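You operate a simulated robot arm through the tools that you are given. There is no shell and no other tool. Be economical: measure what you need, move in short steps, check, and stop when the job is done.

Carry out the task below with a simulated two-armed robot. There is one attempt and no reset: what you move stays moved.

JOB
Hold the blue-handle tray on the top of the inspection bench steady with one hand and put the sample cup that says "317" in it with the other.

It is judged by the outcome, as a careful person would: the job done as asked, and still so three seconds after it is handed in. It fails if anything else is knocked over, pushed out of place, dropped, spilled or broken.

ROBOT AND FRAMES
Two 7-joint arms with three-finger grippers on one trunk, on a base that drives. Base frame: it is fixed to the floor where the robot stands at the start and does not move with it; the origin is under the middle of the robot, x ahead of it, y to its left, z up. Units: m, degrees, N and s.
The left shoulder is at the start at [0.03, 0.124, 1.008], the right one opposite. With the tool pointing down near the work surface each hand reaches from about 0.1 to 0.78 m from the robot's upright axis, wherever it stands, measured 20 degrees to its own side. Places, roughly: blue-handle tray (20x13x9 cm) [-3.2, 0.7, 0.8]. Payload 2.2 kg a hand.
The tool frame of a hand sits at the grasp point between the pads (the TCP): z along the fingers, y along the line on which they close. The tips reach 0.028 m beyond it. The gripper opens to 0.102 m. The gripper's body begins 0.071 m behind the TCP.
Orientation is told as [roll, pitch, yaw] about the base's x, y, z axes, in that order, counted from this pose: with the fingers straight down and closing along the base's y, the tool's x points along the base's -x, its y along +y and its z along -z.

CONTROLS
- The arms move only by the tool move_arm. It takes "left_moves", "right_moves" or both (then of equal length, played together; a hand with none holds still); each is a list of rows, each a list of 3 entries, a list of its own where there are three numbers: the turn, a rotation vector about the tool's x, y, z in degrees, then the shift along the tool's x, y, z in mm, then the closure, from 0 (fully open) to 1 (shut). In form: [[[rx, ry, rz], [x, y, z], hand], ...]. A call has 1 to 20 rows; each row shifts and turns the commanded pose from where the row before left it, along the tool's axes as they then stand. A row lasts 0.2 s, in which the tool goes at most 0.05 m and 8.6 degrees; a call with a longer step from one row to the next is refused whole, and so is a gripper value outside its range. Where a pose cannot be reached the arm comes as near as it can. A force on the tool above 40 N (or 10 N above the force at the start of the call, whichever is more), or a blocked arm, ends the call early, and 0.2 s more pass. The fingers move at their own pace and stop on an object; they squeeze with about 40 N. The grip force told is the motor's: it shows also when the fingers shut on nothing. Time passes only in rows, and 0.2 s behind the last, so rows that do not move let the fingers close. The reply holds the time, the measured pose of the TCP, the force on the tool along the base axes, the opening and the grip force, in the units named above and with some noise, with the torque about the TCP (base axes, N m) and any sound that the robot's microphone picked up.
- Cameras (640 x 400 px; columns grow to the right, rows downward): "scene" is now at [0.0453, -0.0042, 1.7215]; the picture's right is [-0.05, -1.00, 0.00], its down [-0.79, 0.04, -0.62] and it looks along [0.61, -0.03, -0.79] (base axes); focal length 266 px, centre (320, 200). "left" rides on the left gripper at [0.072, 0.038, -0.086] in its tool frame; the picture's right is [-0.46, 0.89, 0.00], its down [-0.60, -0.32, -0.73] and it looks along [-0.65, -0.34, 0.68] (tool axes); focal length 256 px, centre (320, 200). "right" rides on the right gripper at [0.069, 0.044, -0.086] in its tool frame; the picture's right is [-0.53, 0.85, 0.00], its down [-0.58, -0.36, -0.73] and it looks along [-0.62, -0.39, 0.68] (tool axes); focal length 256 px, centre (320, 200). There is no depth. A picture from a camera that has moved, and an enlarged one, comes with that camera's place and axes in the base frame and with its lens.
- capture(camera): a new picture of that camera. No time passes.
- move_column(by): slides the trunk up (or, below 0, down) by that many m; the arms and the scene camera ride with it, the base frame stays. It gives what a move gives, with no picture.
- drive_base(legs): drives the robot by 1 to 6 legs, each [ahead, left, turn to the left] in m, m and degrees, along the robot's own axes; the way and the turn of a leg run together, so that a leg with both is an arc; at most 1.5 m and 180 degrees a leg. The arms and the cameras ride along, it lands a little off, and it stops where it bumps. It gives what a move gives.
- pan_tilt(pan, tilt): turns the head with the scene camera to pan (to the left, within 143 degrees either way) and tilt (down, from -29 to 69), counted from straight ahead of the robot. It gives what a move gives.
- enlarge(camera, box): a new picture of the part [left, top, right, bottom] of that camera's present view, enlarged. No time passes.
- finish_job(): hands the job in; it is judged then, once.

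Work in short steps. Places have to be worked out from the pictures, the camera data and where the tool is seen: move nearer, look again, correct. Check each grasp and each placing, and mend what went wrong. You have 120 turns and 92 pictures in all, those below and enlarged ones among them. Open the grippers and draw the arms clear of the work before you hand the job in, unless the task says otherwise; then end with one line.

The tools are called after ">>>" as name(argument=value, ...) on one line, values as JSON. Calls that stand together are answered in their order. move_arm: Moves the arms, as the interface text tells. Its arguments: {"type":"object","properties":{"left_moves":{"type":"array","items":{"type":"array"}},"right_moves":{"type":"array","items":{"type":"array"}}},"required":[]} The other tools are called the same way: move_column (by) slides the trunk up or down; drive_base (legs) drives the base; pan_tilt (pan, tilt) turns the head that bears the scene camera; capture (camera) takes a picture; enlarge (camera, box) takes an enlarged picture of a part of a camera's view; finish_job () hands the job in.

At the start:

```text
time: 0.0
left_tool_pos: [0.5541, 0.3509, 1.1923]
left_tcp_rot: [-0.1, -0.1, 0.1]
left_ft_force: [0.1, 0.0, 0.0]
left_torque: [-0.01, -0.03, 0.05]
left_width: 0.1023
left_grasp_force: 0.0
right_tool_pos: [0.5001, -0.1743, 1.2031]
right_tcp_rot: [0.0, 0.0, 0.1]
right_ft_force: [-1.0, 0.4, -0.1]
right_torque: [0.02, 0.01, 0.02]
right_width: 0.1022
right_grasp_force: 0.0
trunk travel left (down, up): [-0.25, 0.29]
robot x, y, heading: [-0.0014, 0.0024, -0.1]
head pan, tilt: [-3.1, 52.0]
```

scene: 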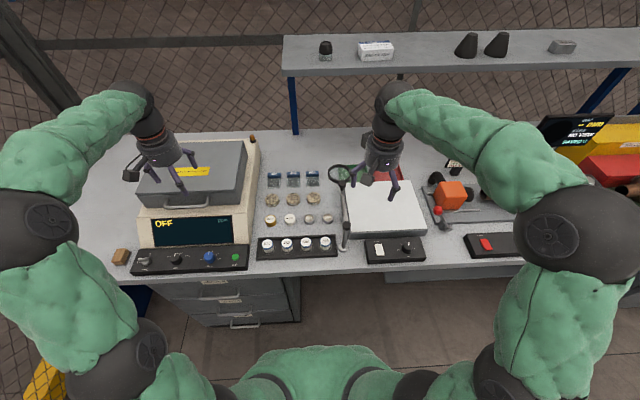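
right: 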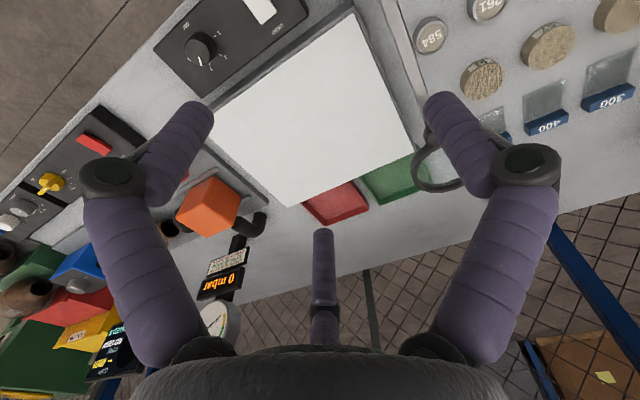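
left: 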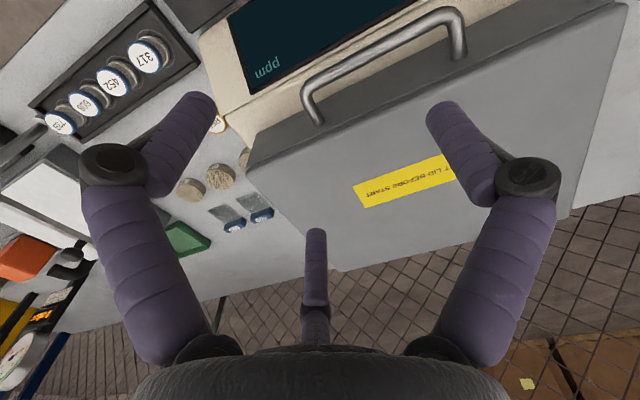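

I see a rack of numbered cups in front of me, one apparently reading "317". I'll look closer in both cameras.

>>> enlarge(camera="scene", box=[240, 160, 360, 270])

>>> enlarge(camera="left", box=[20, 10, 240, 148])

```text
3.64 times, centred on (300, 215) of scene
camera zoom: at [0.0453, -0.0042, 1.7215], right [-0.05, -1.0, 0.0], down [-0.79, 0.04, -0.62], along [0.61, -0.03, -0.79], focal length 968 px, centre (393, 146)
```

zoom: 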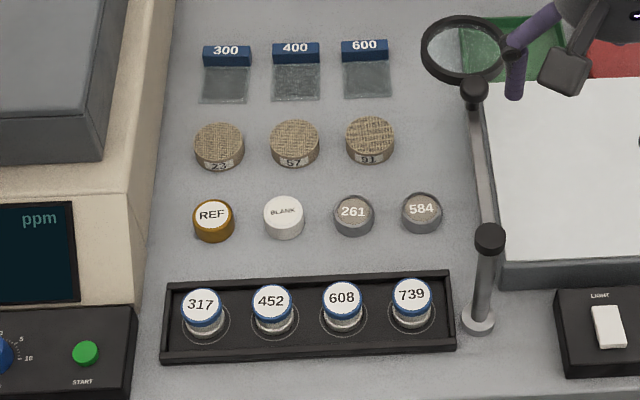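

```text
2.90 times, centred on (130, 79) of left
camera zoom: at [0.4822, 0.3886, 1.2787], right [0.46, 0.89, 0.0], down [0.6, -0.32, 0.73], along [0.65, -0.34, -0.68], focal length 742 px, centre (871, 551)
```

zoom: 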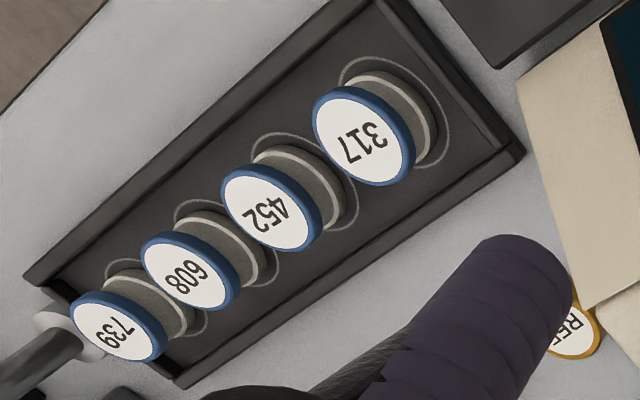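

Cup 317 is at about (0.48, 0.152), lid top z≈0.93. Before grasping I look toward the tray behind me.

>>> pan_tilt(pan=143, tilt=15)

>>> capture(camera="scene")

```text
time: 2.3
left_tool_pos: [0.5541, 0.3515, 1.1933]
left_tcp_rot: [0.0, 0.0, 0.1]
left_ft_force: [0.0, -1.0, 0.0]
left_torque: [-0.04, 0.02, -0.02]
left_width: 0.1017
left_grasp_force: 0.0
right_tool_pos: [0.4992, -0.1737, 1.2045]
right_tcp_rot: [0.0, 0.0, 0.1]
right_ft_force: [0.5, -0.2, 0.5]
right_torque: [-0.02, 0.03, 0.04]
right_width: 0.1019
right_grasp_force: 0.0
trunk travel left (down, up): [-0.25, 0.29]
robot x, y, heading: [0.0, -0.0026, 0.1]
head pan, tilt: [143.0, 15.0]
```

```text
86 pictures are left
camera scene: at [-0.1042, 0.0561, 1.778], right [0.6, 0.8, 0.0], down [0.21, -0.16, -0.97], along [-0.77, 0.58, -0.26], focal length 266 px, centre (320, 200)
```

scene: 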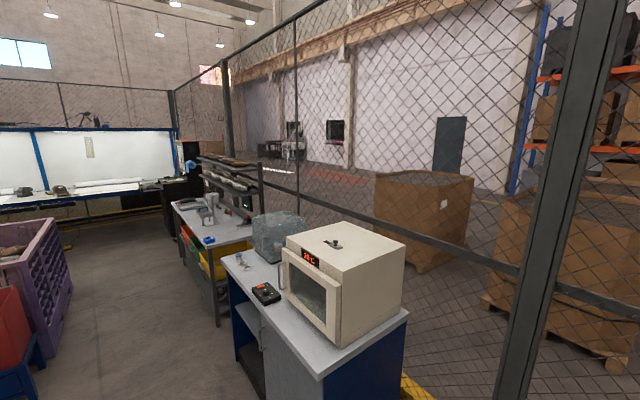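

The tray should project near pixel (201,218). I enlarge there.

>>> enlarge(camera="scene", box=[160, 140, 320, 320])

```text
2.22 times, centred on (240, 230) of scene
camera zoom: at [-0.1042, 0.0561, 1.778], right [0.6, 0.8, 0.0], down [0.21, -0.16, -0.97], along [-0.77, 0.58, -0.26], focal length 591 px, centre (498, 133)
```

zoom: 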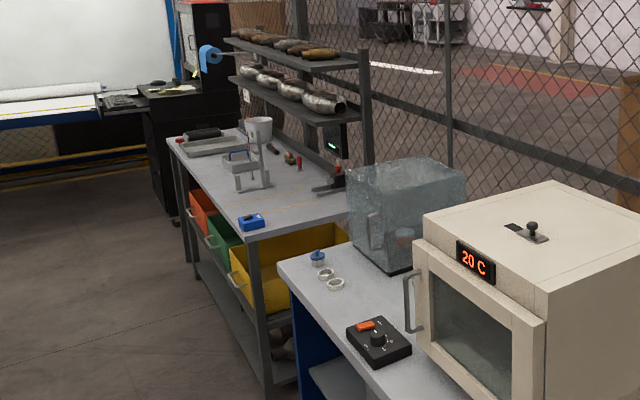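

The tray with blue handle is on the metal bench at the back fence. Now I bring the left hand above cup 317, turned 90° so the fingers close along x (clear of the neighbouring cup), and look.

>>> move_arm(left_moves=[[[0, 0, 0], [14.4, -40, 0], 0], [[0, 0, 0], [14.4, -40, 0], 0], [[0, 0, 0], [14.4, -40, 0], 0], [[0, 0, 0], [14.4, -40, 0], 0], [[0, 0, 0], [14.4, -40, 0], 0], [[0, 0, -7.5], [0, 0, 0], 0], [[0, 0, -7.5], [0, 0, 0], 0], [[0, 0, -7.5], [0, 0, 0], 0], [[0, 0, -7.5], [0, 0, 0], 0], [[0, 0, -7.5], [0, 0, 0], 0], [[0, 0, -7.5], [0, 0, 0], 0], [[0, 0, -7.5], [0, 0, 0], 0], [[0, 0, -7.5], [0, 0, 0], 0], [[0, 0, -7.5], [0, 0, 0], 0], [[0, 0, -7.5], [0, 0, 0], 0], [[0, 0, -7.5], [0, 0, 0], 0], [[0, 0, -7.5], [0, 0, 0], 0]])

>>> pan_tilt(pan=5, tilt=55)

>>> capture(camera="left")

>>> capture(camera="scene")

```text
time: 5.9
left_tool_pos: [0.4819, 0.1502, 1.1921]
left_tcp_rot: [0.1, 0.0, 90.3]
left_ft_force: [-0.1, 0.0, 0.1]
left_torque: [0.01, -0.01, -0.02]
left_width: 0.1021
left_grasp_force: 0.2
right_tool_pos: [0.4997, -0.1744, 1.2044]
right_tcp_rot: [0.0, 0.0, 0.0]
right_ft_force: [0.0, -0.2, -0.1]
right_torque: [-0.01, -0.01, 0.0]
right_width: 0.1021
right_grasp_force: 0.0
trunk travel left (down, up): [-0.25, 0.29]
robot x, y, heading: [0.0019, 0.0012, -0.2]
head pan, tilt: [143.0, 15.0]
```

```text
time: 8.1
left_tool_pos: [0.4818, 0.1504, 1.1931]
left_tcp_rot: [0.1, 0.0, 90.0]
left_ft_force: [0.0, -0.1, -0.2]
left_torque: [0.0, 0.01, 0.03]
left_width: 0.1022
left_grasp_force: 0.1
right_tool_pos: [0.4991, -0.1744, 1.205]
right_tcp_rot: [0.1, 0.0, -0.1]
right_ft_force: [-0.1, -0.3, -0.4]
right_torque: [-0.05, -0.01, -0.02]
right_width: 0.102
right_grasp_force: 0.0
trunk travel left (down, up): [-0.25, 0.29]
robot x, y, heading: [0.0003, -0.0028, -0.2]
head pan, tilt: [5.0, 55.0]
```

```text
84 pictures are left
camera left: at [0.4446, 0.0785, 1.2786], right [-0.89, 0.47, 0.0], down [0.32, 0.6, 0.73], along [0.34, 0.65, -0.68], focal length 256 px, centre (320, 200)
```

left: 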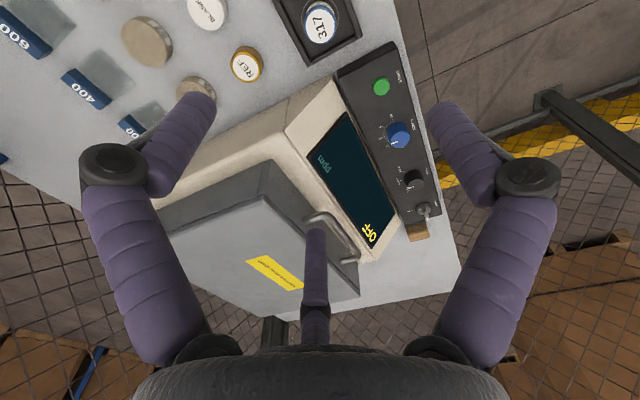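

```text
83 pictures are left
camera scene: at [0.0421, 0.0061, 1.7177], right [0.09, -1.0, 0.0], down [-0.82, -0.07, -0.57], along [0.57, 0.05, -0.82], focal length 266 px, centre (320, 200)
```

scene: 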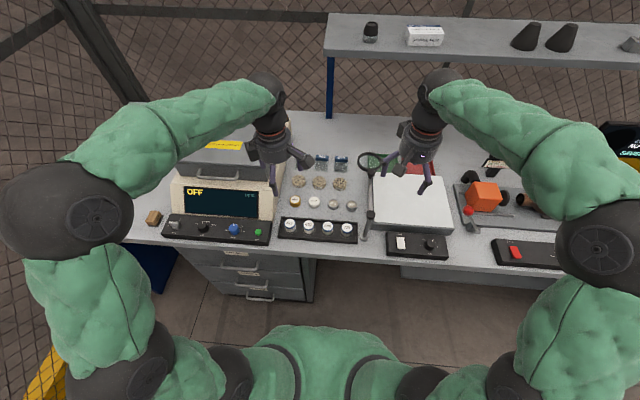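

I check the gripper's shape and relative cup location more closely.

>>> enlarge(camera="scene", box=[230, 60, 390, 250])

>>> enlarge(camera="left", box=[170, 0, 400, 144])

```text
2.11 times, centred on (310, 155) of scene
camera zoom: at [0.0421, 0.0061, 1.7177], right [0.09, -1.0, 0.0], down [-0.82, -0.07, -0.57], along [0.57, 0.05, -0.82], focal length 560 px, centre (341, 295)
```

zoom: 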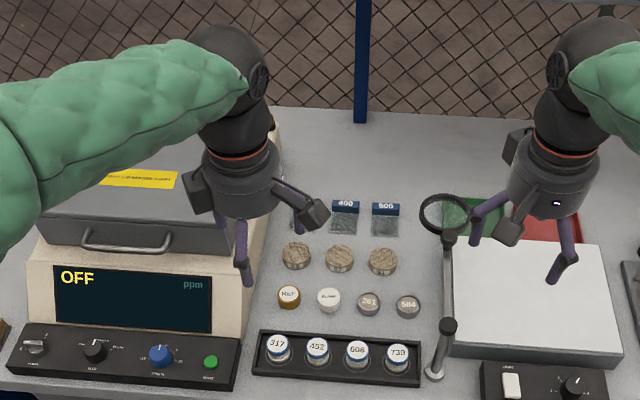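

```text
2.78 times, centred on (285, 72) of left
camera zoom: at [0.4446, 0.0785, 1.2786], right [-0.89, 0.47, 0.0], down [0.32, 0.6, 0.73], along [0.34, 0.65, -0.68], focal length 711 px, centre (417, 556)
```

zoom: 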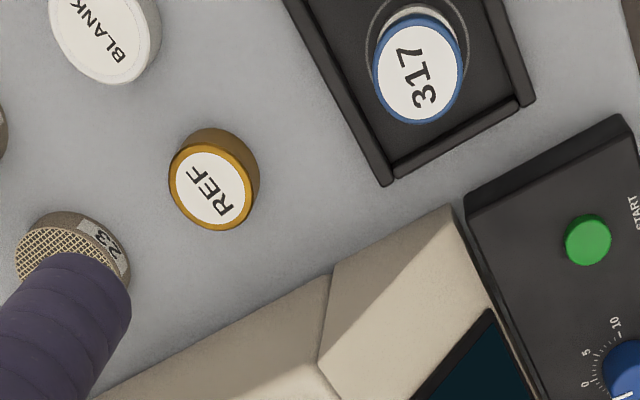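

Cup 317's lid is at about (0.480, 0.147, 0.935), ~37 mm wide. A 45° finger line gives the best clearance in the rack, so I turn back 45°, half close, come down to z≈1.0 and look.

>>> move_arm(left_moves=[[[0, 0, 7.5], [0, 0, 0], 0.49], [[0, 0, 7.5], [0, 0, 0], 0.49], [[0, 0, 7.5], [0, 0, 0], 0.49], [[0, 0, 7.5], [0, 0, 0], 0.49], [[0, 0, 7.5], [0, 0, 0], 0.49], [[0, 0, 7.5], [3.5, -1, 0], 0.49], [[0, 0, 0], [0, 0, 38], 0.49], [[0, 0, 0], [0, 0, 38], 0.49], [[0, 0, 0], [0, 0, 38], 0.49], [[0, 0, 0], [0, 0, 38], 0.49], [[0, 0, 0], [0, 0, 38], 0.49], [[0, 0, 0], [0, 0, 0], 0.49]])

>>> capture(camera="left")

>>> enlarge(camera="scene", box=[250, 150, 370, 250])

```text
time: 10.7
left_tool_pos: [0.481, 0.1459, 1.0041]
left_tcp_rot: [0.1, 0.0, 44.9]
left_ft_force: [-0.5, -0.8, -0.3]
left_torque: [0.01, -0.01, 0.0]
left_width: 0.0526
left_grasp_force: 0.1
right_tool_pos: [0.4996, -0.1743, 1.2041]
right_tcp_rot: [0.1, 0.0, 0.1]
right_ft_force: [-0.1, 0.3, 0.6]
right_torque: [0.02, -0.01, 0.05]
right_width: 0.1021
right_grasp_force: 0.1
trunk travel left (down, up): [-0.25, 0.29]
robot x, y, heading: [0.0027, 0.0004, 0.0]
head pan, tilt: [5.0, 55.0]
```

```text
80 pictures are left
camera left: at [0.4037, 0.1226, 1.0893], right [-0.3, 0.95, 0.0], down [0.65, 0.2, 0.73], along [0.7, 0.22, -0.68], focal length 256 px, centre (320, 200)
```

left: 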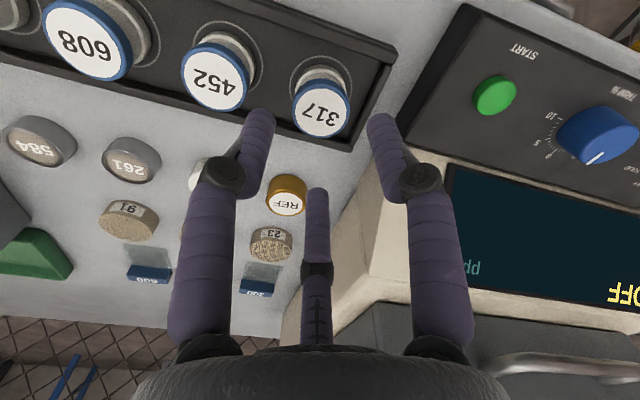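

```text
4.00 times, centred on (310, 200) of scene
camera zoom: at [0.0415, 0.006, 1.7178], right [0.09, -1.0, 0.0], down [-0.82, -0.07, -0.57], along [0.57, 0.05, -0.82], focal length 1064 px, centre (360, 200)
```

zoom: 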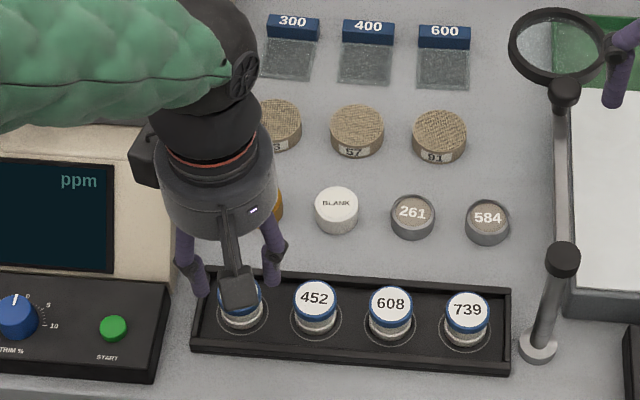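

The cup is centred between the fingers (lid ≈ (0.481,0.148)). I descend to TCP z≈0.939 (tips ≈0.911, above the rack floor ≈0.903), and then close.

>>> move_arm(left_moves=[[[0, 0, 0], [-1, 1, 20], 0.49], [[0, 0, 0], [0, 0, 20], 0.49], [[0, 0, 0], [0, 0, 15], 0.49], [[0, 0, 0], [0, 0, 10], 0.49], [[0, 0, 0], [0, 0, 0], 0.49]])

>>> capture(camera="left")

```text
time: 11.9
left_tool_pos: [0.4829, 0.1483, 0.9404]
left_tcp_rot: [-0.4, -0.4, 45.1]
left_ft_force: [3.7, 1.4, 25.4]
left_torque: [0.3, -0.97, 0.17]
left_width: 0.057
left_grasp_force: 3.7
right_tool_pos: [0.499, -0.1744, 1.205]
right_tcp_rot: [0.0, -0.1, 0.0]
right_ft_force: [0.4, 0.1, 0.3]
right_torque: [0.0, -0.05, -0.04]
right_width: 0.1018
right_grasp_force: 0.1
trunk travel left (down, up): [-0.25, 0.29]
robot x, y, heading: [0.0046, 0.0025, 0.1]
head pan, tilt: [5.0, 55.0]
```

```text
78 pictures are left
camera left: at [0.4046, 0.1242, 1.0267], right [-0.3, 0.95, 0.0], down [0.64, 0.2, 0.74], along [0.7, 0.22, -0.68], focal length 256 px, centre (320, 200)
```

left: 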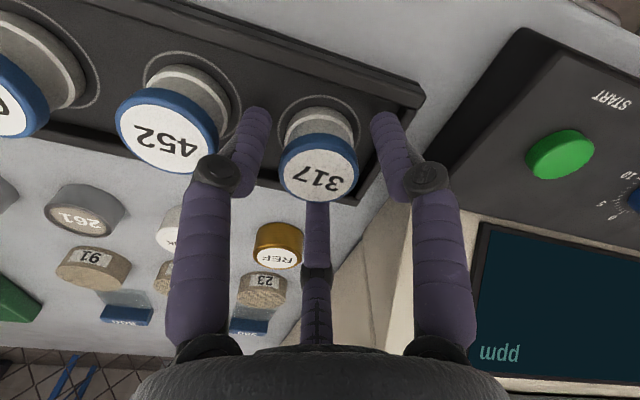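

Fingertips touch something (25 N, one finger pushed outward – likely the rack's rim). I lift 9 mm, narrow the opening to ~46 mm, and come down a bit less.

>>> move_arm(left_moves=[[[0, 0, 0], [0, 0, -10], 0.49], [[0, 0, 0], [0, 0, 0], 0.55], [[0, 0, 0], [0, 0, 0], 0.55]])

>>> capture(camera="left")

```text
time: 12.7
left_tool_pos: [0.4807, 0.1474, 0.9467]
left_tcp_rot: [0.1, 0.1, 45.0]
left_ft_force: [-0.4, 0.3, -0.4]
left_torque: [0.0, 0.03, -0.01]
left_width: 0.046
left_grasp_force: 0.1
right_tool_pos: [0.5002, -0.174, 1.2039]
right_tcp_rot: [0.0, 0.1, 0.1]
right_ft_force: [-0.1, -0.3, -0.7]
right_torque: [0.0, 0.02, -0.01]
right_width: 0.1019
right_grasp_force: 0.1
trunk travel left (down, up): [-0.25, 0.29]
robot x, y, heading: [-0.0036, -0.002, -0.3]
head pan, tilt: [5.0, 55.0]
```

```text
77 pictures are left
camera left: at [0.4029, 0.1241, 1.0336], right [-0.3, 0.95, 0.0], down [0.65, 0.2, 0.73], along [0.7, 0.22, -0.68], focal length 256 px, centre (320, 200)
```

left: 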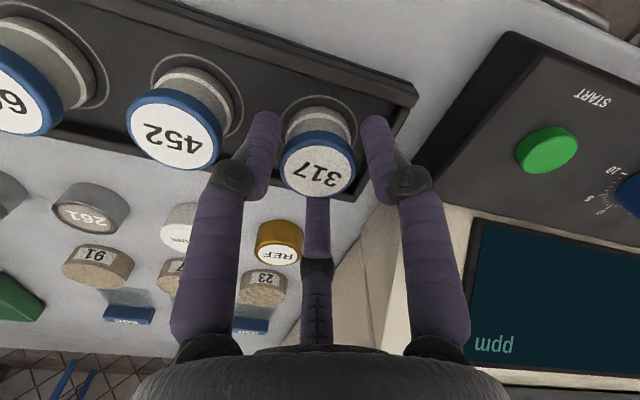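

Fingers now straddle the cup without force. Lower 4 mm and close.

>>> move_arm(left_moves=[[[0, 0, 0], [0, 0, 4], 0.55], [[0, 0, 0], [0, 0, 0], 0.8], [[0, 0, 0], [0, 0, 0], 1], [[0, 0, 0], [0, 0, 0], 1]])

>>> capture(camera="left")

```text
time: 13.7
left_tool_pos: [0.4802, 0.1489, 0.943]
left_tcp_rot: [0.0, 0.0, 45.0]
left_ft_force: [0.7, 0.1, 0.1]
left_torque: [-0.03, 0.02, 0.0]
left_width: 0.034
left_grasp_force: 40.2
right_tool_pos: [0.5003, -0.175, 1.2043]
right_tcp_rot: [0.0, 0.0, -0.1]
right_ft_force: [-0.4, -0.2, 0.1]
right_torque: [-0.02, 0.03, -0.01]
right_width: 0.1019
right_grasp_force: 0.0
trunk travel left (down, up): [-0.25, 0.29]
robot x, y, heading: [0.0, 0.0033, -0.0]
head pan, tilt: [5.0, 55.0]
```

```text
76 pictures are left
camera left: at [0.4032, 0.1242, 1.03], right [-0.3, 0.95, 0.0], down [0.65, 0.2, 0.73], along [0.7, 0.22, -0.68], focal length 256 px, centre (320, 200)
```

left: 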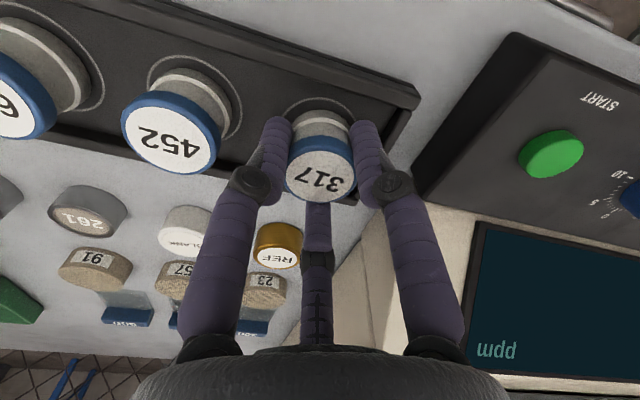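

Gripped (34 mm, 40 N). I lift slowly straight up ~0.2 m and check.

>>> move_arm(left_moves=[[[0, 0, 0], [0, 0, -10], 1], [[0, 0, 0], [0, 0, -20], 1], [[0, 0, 0], [0, 0, -30], 1], [[0, 0, 0], [0, 0, -30], 1], [[0, 0, 0], [0, 0, -30], 1], [[0, 0, 0], [0, 0, -30], 1], [[0, 0, 0], [0, 0, -30], 1], [[0, 0, 0], [0, 0, -30], 1], [[0, 0, 0], [0, 0, -10], 1]])

>>> capture(camera="left")

>>> capture(camera="scene")

```text
time: 15.7
left_tool_pos: [0.4809, 0.1485, 1.1629]
left_tcp_rot: [0.0, -0.1, 45.0]
left_ft_force: [0.0, -0.4, 0.3]
left_torque: [0.03, -0.01, 0.0]
left_width: 0.034
left_grasp_force: 40.5
right_tool_pos: [0.4999, -0.1736, 1.206]
right_tcp_rot: [0.0, 0.0, 0.0]
right_ft_force: [-0.6, -0.1, 0.2]
right_torque: [0.01, 0.03, -0.03]
right_width: 0.102
right_grasp_force: 0.0
trunk travel left (down, up): [-0.25, 0.29]
robot x, y, heading: [-0.0005, 0.0015, -0.0]
head pan, tilt: [5.0, 55.0]
```

```text
75 pictures are left
camera left: at [0.4031, 0.1235, 1.2496], right [-0.3, 0.95, 0.0], down [0.65, 0.2, 0.73], along [0.7, 0.22, -0.68], focal length 256 px, centre (320, 200)
```

left: 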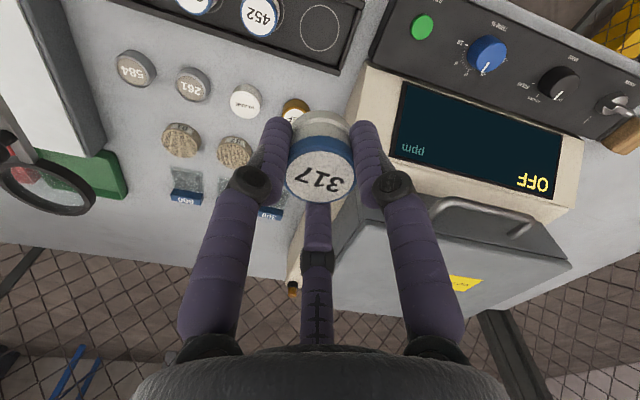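

```text
74 pictures are left
camera scene: at [0.0422, 0.0061, 1.7177], right [0.09, -1.0, 0.0], down [-0.82, -0.07, -0.57], along [0.57, 0.05, -0.82], focal length 266 px, centre (320, 200)
```

scene: 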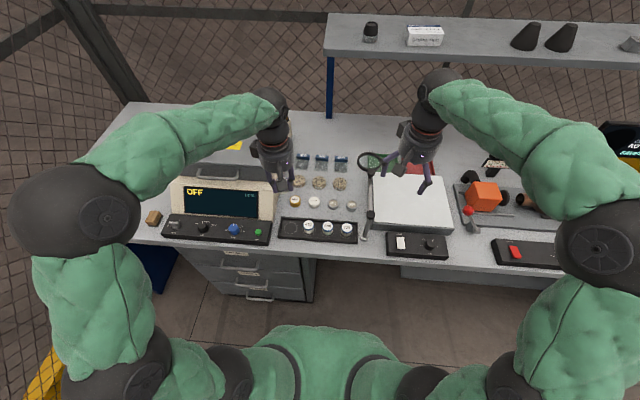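

The cup is held firmly upright and the others are undisturbed. The bench front edge is at about y≈0.55 for x −2.3…−4.1, with a free corridor along y≈−0.05. I drive backward in two stages, checking behind.

>>> drive_base(legs=[[-1.4, -0.06, 0]])

>>> pan_tilt(pan=143, tilt=30)

>>> capture(camera="scene")

>>> pan_tilt(pan=-143, tilt=30)

>>> capture(camera="scene")

```text
time: 22.7
left_tool_pos: [-0.9262, 0.0877, 1.1626]
left_tcp_rot: [0.1, 0.0, 44.8]
left_ft_force: [-0.4, -0.1, -0.2]
left_torque: [-0.01, 0.0, 0.0]
left_width: 0.0341
left_grasp_force: 40.5
right_tool_pos: [-0.9086, -0.2331, 1.2049]
right_tcp_rot: [0.0, 0.0, 0.0]
right_ft_force: [0.4, -0.2, 0.9]
right_torque: [-0.01, -0.02, 0.05]
right_width: 0.102
right_grasp_force: 0.0
trunk travel left (down, up): [-0.25, 0.29]
robot x, y, heading: [-1.411, -0.0595, -0.1]
head pan, tilt: [5.0, 55.0]
```

```text
time: 24.9
left_tool_pos: [-0.9258, 0.0878, 1.1623]
left_tcp_rot: [0.0, -0.1, 44.8]
left_ft_force: [0.4, 1.1, 0.0]
left_torque: [0.01, -0.01, -0.03]
left_width: 0.0343
left_grasp_force: 39.8
right_tool_pos: [-0.9088, -0.2331, 1.2039]
right_tcp_rot: [0.0, 0.0, -0.1]
right_ft_force: [0.1, 0.2, -0.4]
right_torque: [-0.01, 0.01, 0.0]
right_width: 0.1019
right_grasp_force: 0.0
trunk travel left (down, up): [-0.25, 0.29]
robot x, y, heading: [-1.4071, -0.0584, -0.3]
head pan, tilt: [143.0, 30.0]
```

```text
73 pictures are left
camera scene: at [-1.5095, -0.004, 1.7538], right [0.6, 0.8, 0.0], down [0.4, -0.3, -0.87], along [-0.69, 0.52, -0.5], focal length 266 px, centre (320, 200)
```

scene: 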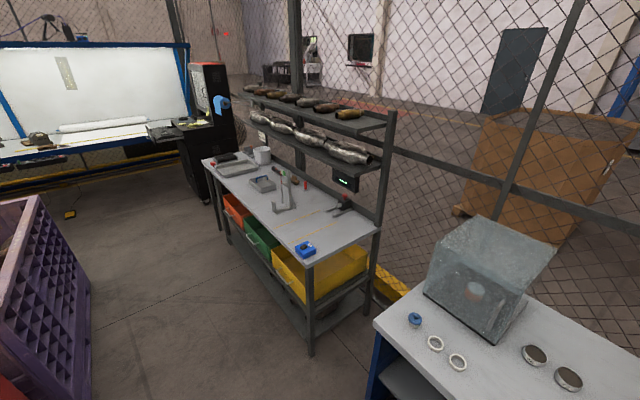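

```text
time: 28.9
left_tool_pos: [-0.9276, 0.0889, 1.1635]
left_tcp_rot: [0.0, 0.0, 44.9]
left_ft_force: [0.5, -0.6, -0.7]
left_torque: [0.0, -0.01, -0.01]
left_width: 0.0343
left_grasp_force: 39.9
right_tool_pos: [-0.9073, -0.2327, 1.2049]
right_tcp_rot: [-0.1, 0.0, -0.2]
right_ft_force: [0.2, 0.0, 0.5]
right_torque: [-0.02, -0.03, -0.01]
right_width: 0.1019
right_grasp_force: 0.1
trunk travel left (down, up): [-0.25, 0.29]
robot x, y, heading: [-1.4077, -0.061, -0.3]
head pan, tilt: [-143.0, 30.0]
```

```text
72 pictures are left
camera scene: at [-1.5097, -0.113, 1.7538], right [-0.6, 0.8, 0.0], down [0.4, 0.3, -0.87], along [-0.69, -0.52, -0.5], focal length 266 px, centre (320, 200)
```

scene: 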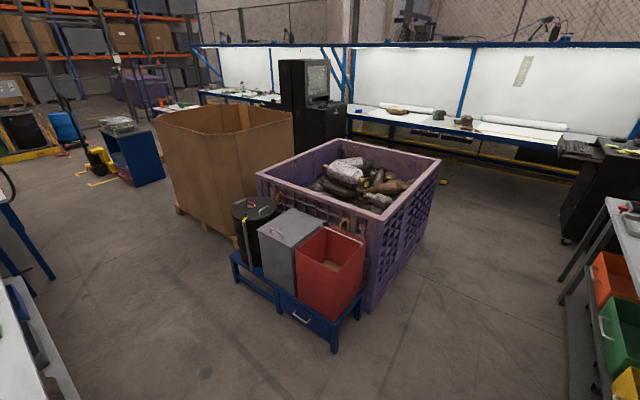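

Path behind is clear: crate/carts lie at y<−0.62. I drive back to x≈−3.2 and then turn left 90° at y≈−0.05.

>>> drive_base(legs=[[-0.9, 0.02, 0], [-0.89, 0.0, 0], [0, 0, 90]])

>>> pan_tilt(pan=0, tilt=45)

>>> capture(camera="scene")

```text
time: 41.7
left_tool_pos: [-3.3332, 0.455, 1.1625]
left_tcp_rot: [0.1, 0.0, 135.0]
left_ft_force: [0.3, -0.6, -1.3]
left_torque: [-0.01, 0.04, 0.0]
left_width: 0.0341
left_grasp_force: 39.9
right_tool_pos: [-3.0117, 0.4744, 1.2048]
right_tcp_rot: [0.0, -0.1, 89.9]
right_ft_force: [-0.1, -0.4, 0.4]
right_torque: [-0.03, 0.01, 0.01]
right_width: 0.1021
right_grasp_force: 0.2
trunk travel left (down, up): [-0.25, 0.29]
robot x, y, heading: [-3.1855, -0.0241, 90.1]
head pan, tilt: [-143.0, 30.0]
```

```text
time: 44.0
left_tool_pos: [-3.3331, 0.454, 1.164]
left_tcp_rot: [0.0, 0.0, 135.1]
left_ft_force: [-0.7, 0.0, 0.7]
left_torque: [0.02, 0.01, -0.04]
left_width: 0.0345
left_grasp_force: 39.8
right_tool_pos: [-3.0107, 0.4741, 1.2036]
right_tcp_rot: [0.1, 0.0, 90.1]
right_ft_force: [0.5, 0.0, -0.5]
right_torque: [-0.02, 0.03, -0.01]
right_width: 0.1018
right_grasp_force: 0.0
trunk travel left (down, up): [-0.25, 0.29]
robot x, y, heading: [-3.1846, -0.0242, 90.0]
head pan, tilt: [0.0, 45.0]
```

```text
71 pictures are left
camera scene: at [-3.185, 0.0263, 1.7311], right [1.0, 0.0, 0.0], down [0.0, -0.71, -0.71], along [0.0, 0.71, -0.71], focal length 266 px, centre (320, 200)
```

scene: 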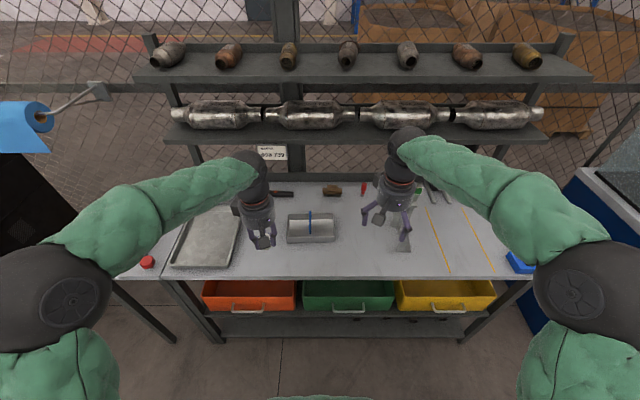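

Facing the bench; the tray with a blue handle sits straight ahead. Enlarge it.

>>> enlarge(camera="scene", box=[200, 160, 460, 290])

>>> capture(camera="right")

>>> capture(camera="left")

```text
2.46 times, centred on (330, 225) of scene
camera zoom: at [-3.185, 0.0263, 1.7311], right [1.0, 0.0, 0.0], down [0.0, -0.71, -0.71], along [0.0, 0.71, -0.71], focal length 655 px, centre (295, 138)
```

zoom: 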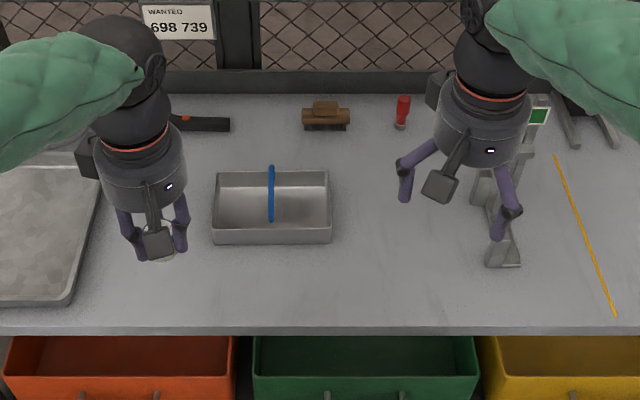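

```text
69 pictures are left
camera right: at [-3.0549, 0.4059, 1.2912], right [-0.85, 0.53, 0.0], down [0.36, 0.58, 0.73], along [0.39, 0.62, -0.68], focal length 256 px, centre (320, 200)
```

right: 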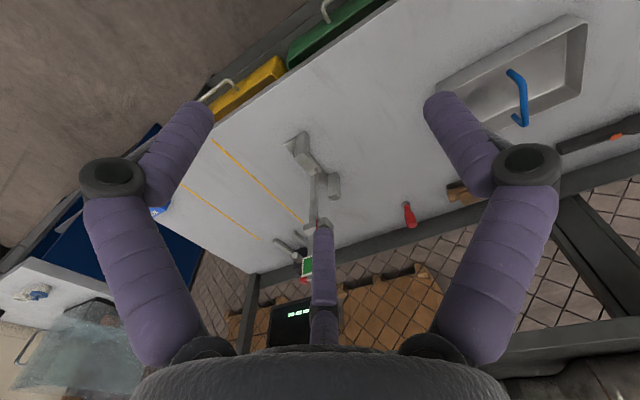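

```text
68 pictures are left
camera left: at [-3.3076, 0.3778, 1.2493], right [-0.95, -0.3, 0.0], down [-0.2, 0.65, 0.73], along [-0.22, 0.7, -0.68], focal length 256 px, centre (320, 200)
```

left: 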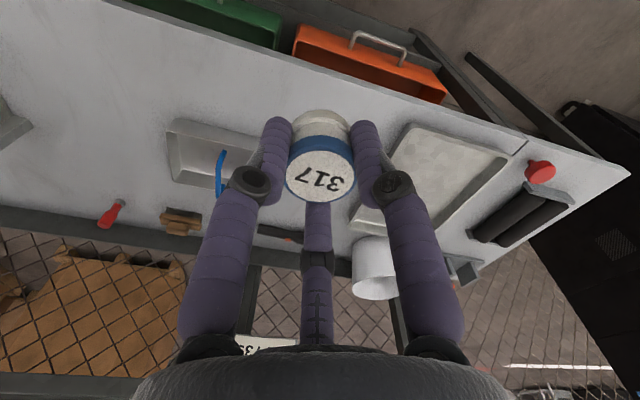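

The tray spans about x −3.33…−3.125, y ≈0.69…0.81, handle top z≈0.88. I drive 0.14 m closer so both hands reach comfortably, then re-measure (also the shelf).

>>> drive_base(legs=[[0.14, 0, 0]])

>>> pan_tilt(pan=0, tilt=40)

>>> capture(camera="scene")

>>> enlarge(camera="scene", box=[200, 180, 460, 310])

>>> capture(camera="right")

```text
time: 45.3
left_tool_pos: [-3.3324, 0.5973, 1.1614]
left_tcp_rot: [0.0, 0.1, 135.0]
left_ft_force: [0.1, 0.7, -1.1]
left_torque: [-0.03, 0.0, -0.02]
left_width: 0.0344
left_grasp_force: 40.1
right_tool_pos: [-3.0109, 0.6158, 1.2038]
right_tcp_rot: [0.0, 0.1, 89.9]
right_ft_force: [0.0, 0.6, -0.2]
right_torque: [-0.05, 0.01, -0.01]
right_width: 0.1021
right_grasp_force: 0.1
trunk travel left (down, up): [-0.25, 0.29]
robot x, y, heading: [-3.1841, 0.1181, 89.7]
head pan, tilt: [0.0, 45.0]
```

```text
time: 45.9
left_tool_pos: [-3.3327, 0.5945, 1.1629]
left_tcp_rot: [0.0, 0.0, 135.0]
left_ft_force: [0.5, -0.7, -0.1]
left_torque: [0.05, 0.02, 0.01]
left_width: 0.0343
left_grasp_force: 39.9
right_tool_pos: [-3.0107, 0.6138, 1.2059]
right_tcp_rot: [-0.1, 0.0, 89.9]
right_ft_force: [-0.1, 0.1, -0.2]
right_torque: [0.0, -0.02, 0.01]
right_width: 0.1021
right_grasp_force: 0.1
trunk travel left (down, up): [-0.25, 0.29]
robot x, y, heading: [-3.1882, 0.1127, 90.0]
head pan, tilt: [0.0, 40.0]
```

```text
67 pictures are left
camera scene: at [-3.185, 0.1696, 1.7384], right [1.0, 0.0, 0.0], down [0.0, -0.64, -0.77], along [0.0, 0.77, -0.64], focal length 266 px, centre (320, 200)
```

scene: 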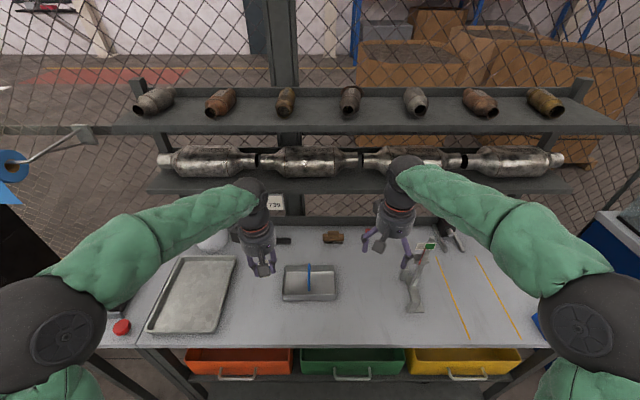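

```text
2.46 times, centred on (330, 245) of scene
camera zoom: at [-3.185, 0.1696, 1.7384], right [1.0, 0.0, 0.0], down [0.0, -0.64, -0.77], along [0.0, 0.77, -0.64], focal length 655 px, centre (295, 89)
```

zoom: 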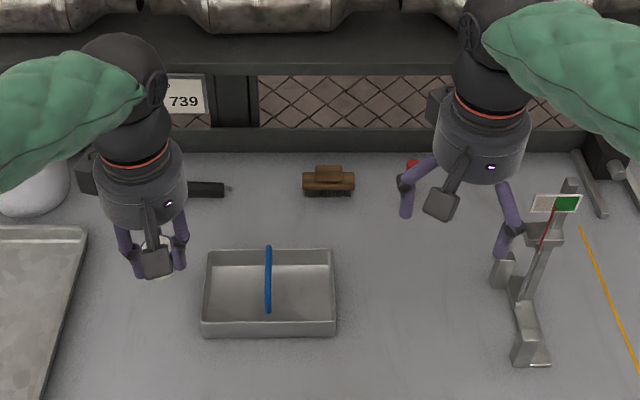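

```text
65 pictures are left
camera right: at [-3.0547, 0.5455, 1.2911], right [-0.85, 0.53, 0.0], down [0.36, 0.58, 0.73], along [0.39, 0.62, -0.68], focal length 256 px, centre (320, 200)
```

right: 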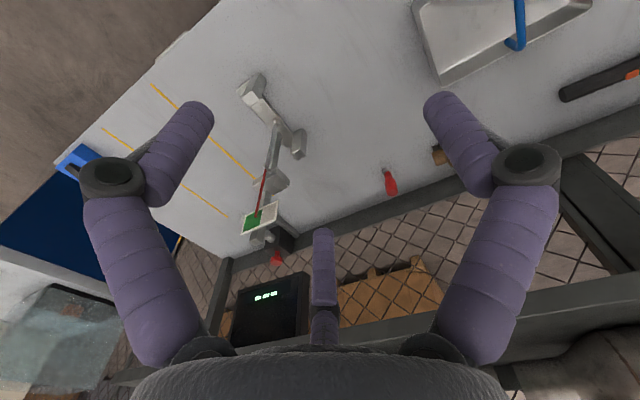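

Table z≈0.80, tray front y≈0.70, shelf front y≈0.99 (clear). I move the right hand above the tray's right end wall (away from the stand), and meanwhile turn the left hand to yaw 45° so its camera keeps away from the handle.

>>> move_arm(right_moves=[[[0, 0, 0], [-35, 28.5, 0], 0], [[0, 0, 0], [-35, 28.5, 0], 0], [[0, 0, 0], [-35, 28.5, 0], 0], [[0, 0, 0], [-35, 28.5, 0], 0], [[0, 0, 0], [0, 0, 40], 0], [[0, 0, 0], [0, 0, 40], 0], [[0, 0, 0], [0, 0, 0], 0], [[0, 0, 0], [0, 0, 0], 0], [[0, 0, 0], [0, 0, 0], 0], [[0, 0, 0], [0, 0, 0], 0], [[0, 0, 0], [0, 0, 0], 0], [[0, 0, 0], [0, 0, 0], 0]], left_moves=[[[0, 0, 7.5], [0, 0, 0], 1], [[0, 0, 7.5], [0, 0, 0], 1], [[0, 0, 7.5], [0, 0, 0], 1], [[0, 0, 7.5], [0, 0, 0], 1], [[0, 0, 7.5], [0, 0, 0], 1], [[0, 0, 7.5], [0, 0, 0], 1], [[0, 0, 7.5], [0, 0, 0], 1], [[0, 0, 7.5], [0, 0, 0], 1], [[0, 0, 7.5], [0, 0, 0], 1], [[0, 0, 7.5], [0, 0, 0], 1], [[0, 0, 7.5], [0, 0, 0], 1], [[0, 0, 7.5], [0, 0, 0], 1]])

>>> capture(camera="right")

>>> capture(camera="left")

>>> capture(camera="scene")

```text
time: 48.5
left_tool_pos: [-3.3318, 0.5953, 1.163]
left_tcp_rot: [-0.1, -0.1, 44.8]
left_ft_force: [-0.1, 1.0, 0.0]
left_torque: [-0.05, -0.01, -0.01]
left_width: 0.034
left_grasp_force: 40.1
right_tool_pos: [-3.124, 0.7528, 1.1247]
right_tcp_rot: [0.0, 0.1, 90.1]
right_ft_force: [-0.2, 0.0, 0.1]
right_torque: [-0.01, 0.0, 0.01]
right_width: 0.1019
right_grasp_force: 0.0
trunk travel left (down, up): [-0.25, 0.29]
robot x, y, heading: [-3.1857, 0.1145, 90.1]
head pan, tilt: [0.0, 40.0]
```

```text
64 pictures are left
camera right: at [-3.169, 0.6847, 1.2113], right [-0.85, 0.53, 0.0], down [0.36, 0.58, 0.73], along [0.39, 0.62, -0.68], focal length 256 px, centre (320, 200)
```

right: 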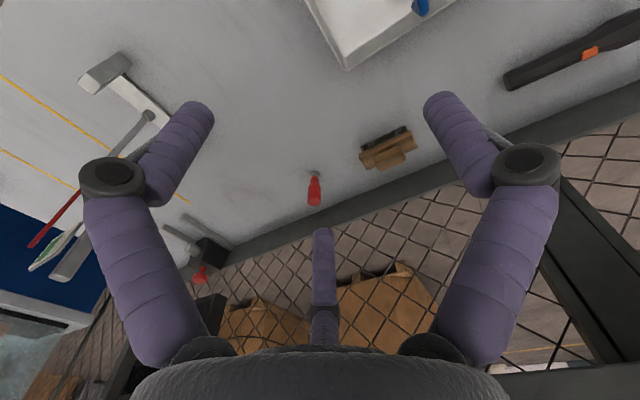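

```text
63 pictures are left
camera left: at [-3.4096, 0.5717, 1.2492], right [-0.29, 0.96, 0.0], down [0.65, 0.2, 0.73], along [0.7, 0.21, -0.68], focal length 256 px, centre (320, 200)
```

left: 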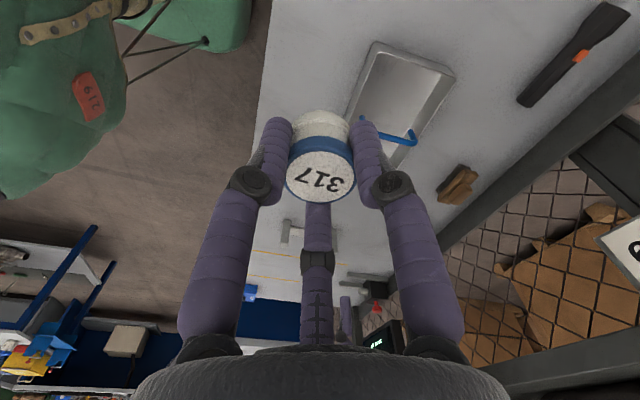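

```text
62 pictures are left
camera scene: at [-3.1851, 0.1701, 1.7384], right [1.0, 0.0, 0.0], down [0.0, -0.64, -0.77], along [0.0, 0.77, -0.64], focal length 266 px, centre (320, 200)
```

scene: 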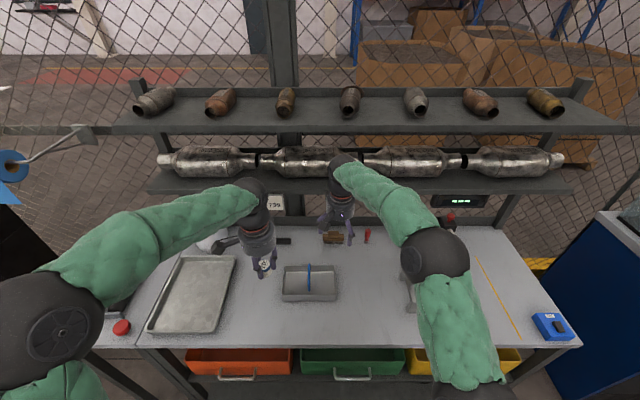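

Tray: x −3.325…−3.125, y 0.685…0.82, rim ≈0.84. I lower the right hand to z≈0.95 over the right end wall and look.

>>> move_arm(right_moves=[[[0, 0, 0], [0, 0, 45], 0], [[0, 0, 0], [0, 0, 45], 0], [[0, 0, 0], [0, 0, 45], 0.3], [[0, 0, 0], [0, 0, 35], 0.4], [[0, 0, 0], [0, 0, 0], 0.4]])

>>> capture(camera="right")

>>> enlarge(camera="scene", box=[240, 200, 400, 320])

```text
time: 49.7
left_tool_pos: [-3.3333, 0.5957, 1.1637]
left_tcp_rot: [0.1, 0.0, 45.0]
left_ft_force: [-0.5, -0.3, -0.6]
left_torque: [-0.02, -0.02, 0.04]
left_width: 0.0341
left_grasp_force: 40.1
right_tool_pos: [-3.1237, 0.7534, 0.9559]
right_tcp_rot: [0.0, 0.0, 89.9]
right_ft_force: [-0.7, -0.5, 0.6]
right_torque: [-0.04, 0.03, -0.01]
right_width: 0.0612
right_grasp_force: 0.1
trunk travel left (down, up): [-0.25, 0.29]
robot x, y, heading: [-3.1836, 0.114, 89.7]
head pan, tilt: [0.0, 40.0]
```

```text
61 pictures are left
camera right: at [-3.1676, 0.685, 1.0418], right [-0.85, 0.53, 0.0], down [0.36, 0.58, 0.73], along [0.39, 0.62, -0.68], focal length 256 px, centre (320, 200)
```

right: 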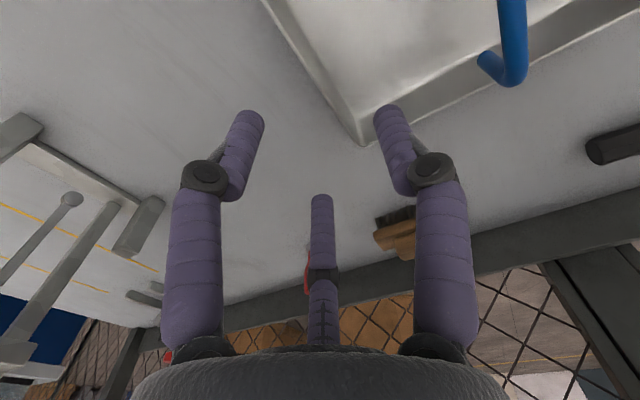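

```text
3.33 times, centred on (320, 260) of scene
camera zoom: at [-3.1851, 0.1697, 1.7384], right [1.0, 0.0, 0.0], down [0.0, -0.64, -0.77], along [0.0, 0.77, -0.64], focal length 887 px, centre (320, 0)
```

zoom: 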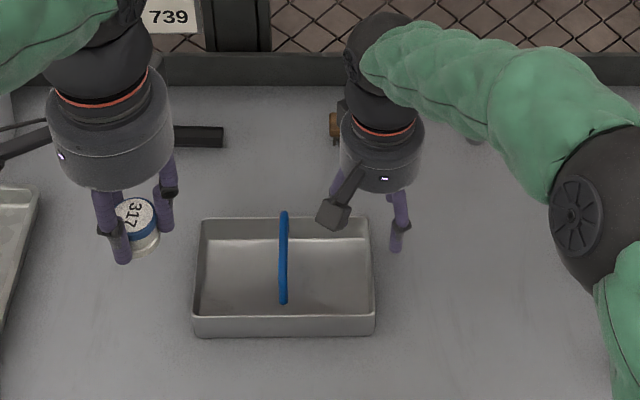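

Enlarging the right view around the tray corner.

>>> enlarge(camera="right", box=[230, 0, 550, 180])

```text
2.00 times, centred on (390, 90) of right
camera zoom: at [-3.1676, 0.685, 1.0418], right [-0.85, 0.53, 0.0], down [0.36, 0.58, 0.73], along [0.39, 0.62, -0.68], focal length 512 px, centre (180, 420)
```

zoom: 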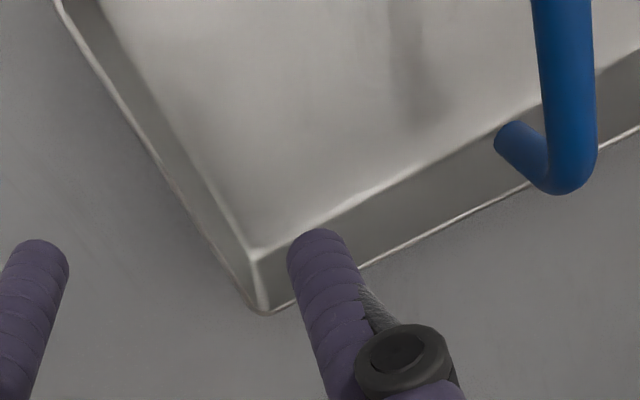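

The right wall is at x≈−3.129, rim z≈0.854, back corner y≈0.815. I shift 5 mm left, descend to TCP z≈0.857 and then close on the wall.

>>> move_arm(right_moves=[[[0, 0, 0], [0, 5, 30], 0.4], [[0, 0, 0], [0, 0, 30], 0.4], [[0, 0, 0], [0, 0, 25], 0.4], [[0, 0, 0], [0, 0, 13], 0.4], [[0, 0, 0], [0, 0, 0], 0.4]])

>>> capture(camera="right")

>>> enlarge(camera="scene", box=[240, 200, 400, 320])

```text
time: 50.9
left_tool_pos: [-3.3322, 0.5962, 1.1614]
left_tcp_rot: [0.0, -0.1, 45.0]
left_ft_force: [-0.2, 0.2, -0.7]
left_torque: [0.02, 0.03, -0.01]
left_width: 0.0339
left_grasp_force: 40.2
right_tool_pos: [-3.1301, 0.7549, 0.8559]
right_tcp_rot: [0.0, -0.1, 89.9]
right_ft_force: [1.3, 0.3, -0.1]
right_torque: [-0.01, -0.02, 0.04]
right_width: 0.0615
right_grasp_force: 0.1
trunk travel left (down, up): [-0.25, 0.29]
robot x, y, heading: [-3.1842, 0.1172, 90.1]
head pan, tilt: [0.0, 40.0]
```

```text
58 pictures are left
camera right: at [-3.1738, 0.6859, 0.9434], right [-0.85, 0.53, 0.0], down [0.36, 0.58, 0.73], along [0.39, 0.62, -0.68], focal length 256 px, centre (320, 200)
```

right: 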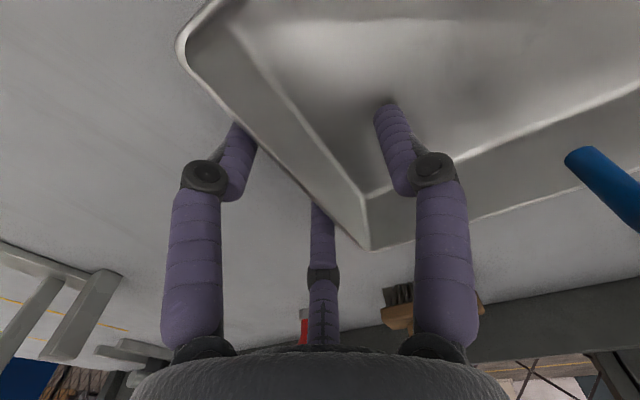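

```text
3.33 times, centred on (320, 260) of scene
camera zoom: at [-3.1851, 0.17, 1.7384], right [1.0, 0.0, 0.0], down [0.0, -0.64, -0.77], along [0.0, 0.77, -0.64], focal length 887 px, centre (320, 0)
```

zoom: 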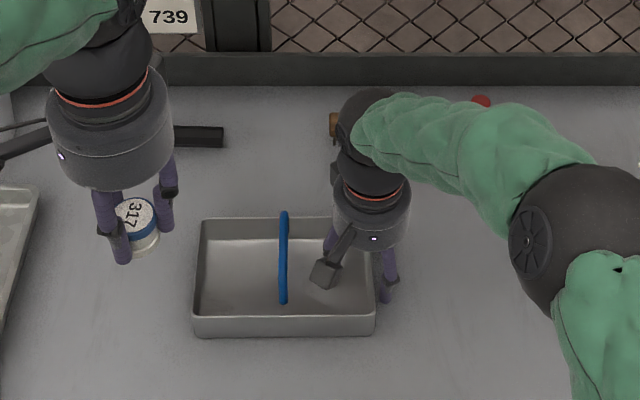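

The wall lies between the fingers but ~8 mm nearer the outer one (x≈−3.121). I recentre and close.

>>> move_arm(right_moves=[[[0, 0, 0], [0, -8, 0], 0.4], [[0, 0, 0], [0, 0, 0], 0.6], [[0, 0, 0], [0, 0, 0], 0.8], [[0, 0, 0], [0, 0, 0], 0.9], [[0, 0, 0], [0, 0, 0], 1], [[0, 0, 0], [0, 0, 0], 1]])

>>> capture(camera="right")

>>> enlarge(camera="scene", box=[240, 200, 400, 320])

```text
time: 52.3
left_tool_pos: [-3.3327, 0.595, 1.1634]
left_tcp_rot: [0.0, 0.0, 45.0]
left_ft_force: [0.4, -0.5, -1.0]
left_torque: [0.0, -0.02, 0.0]
left_width: 0.0341
left_grasp_force: 39.6
right_tool_pos: [-3.1213, 0.7557, 0.8557]
right_tcp_rot: [-0.1, 0.1, 90.0]
right_ft_force: [-0.5, -0.7, 0.1]
right_torque: [0.08, 0.13, 0.14]
right_width: 0.0075
right_grasp_force: 35.4
trunk travel left (down, up): [-0.25, 0.29]
robot x, y, heading: [-3.1831, 0.1159, 90.2]
head pan, tilt: [0.0, 40.0]
```

```text
56 pictures are left
camera right: at [-3.166, 0.6859, 0.9435], right [-0.85, 0.53, 0.0], down [0.36, 0.58, 0.73], along [0.39, 0.62, -0.68], focal length 256 px, centre (320, 200)
```

right: 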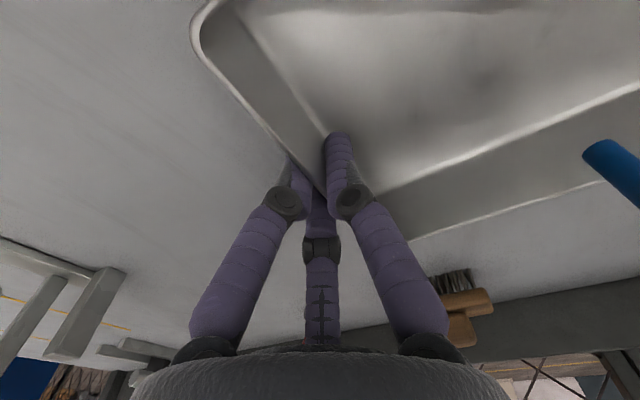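

```text
3.33 times, centred on (320, 260) of scene
camera zoom: at [-3.1852, 0.17, 1.7384], right [1.0, 0.0, 0.0], down [0.0, -0.64, -0.77], along [0.0, 0.77, -0.64], focal length 887 px, centre (320, 0)
```

zoom: 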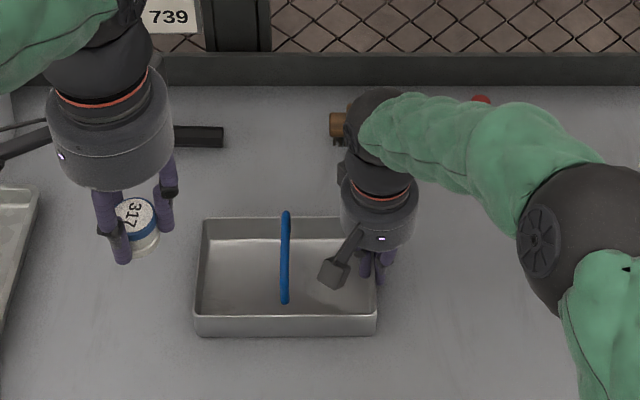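

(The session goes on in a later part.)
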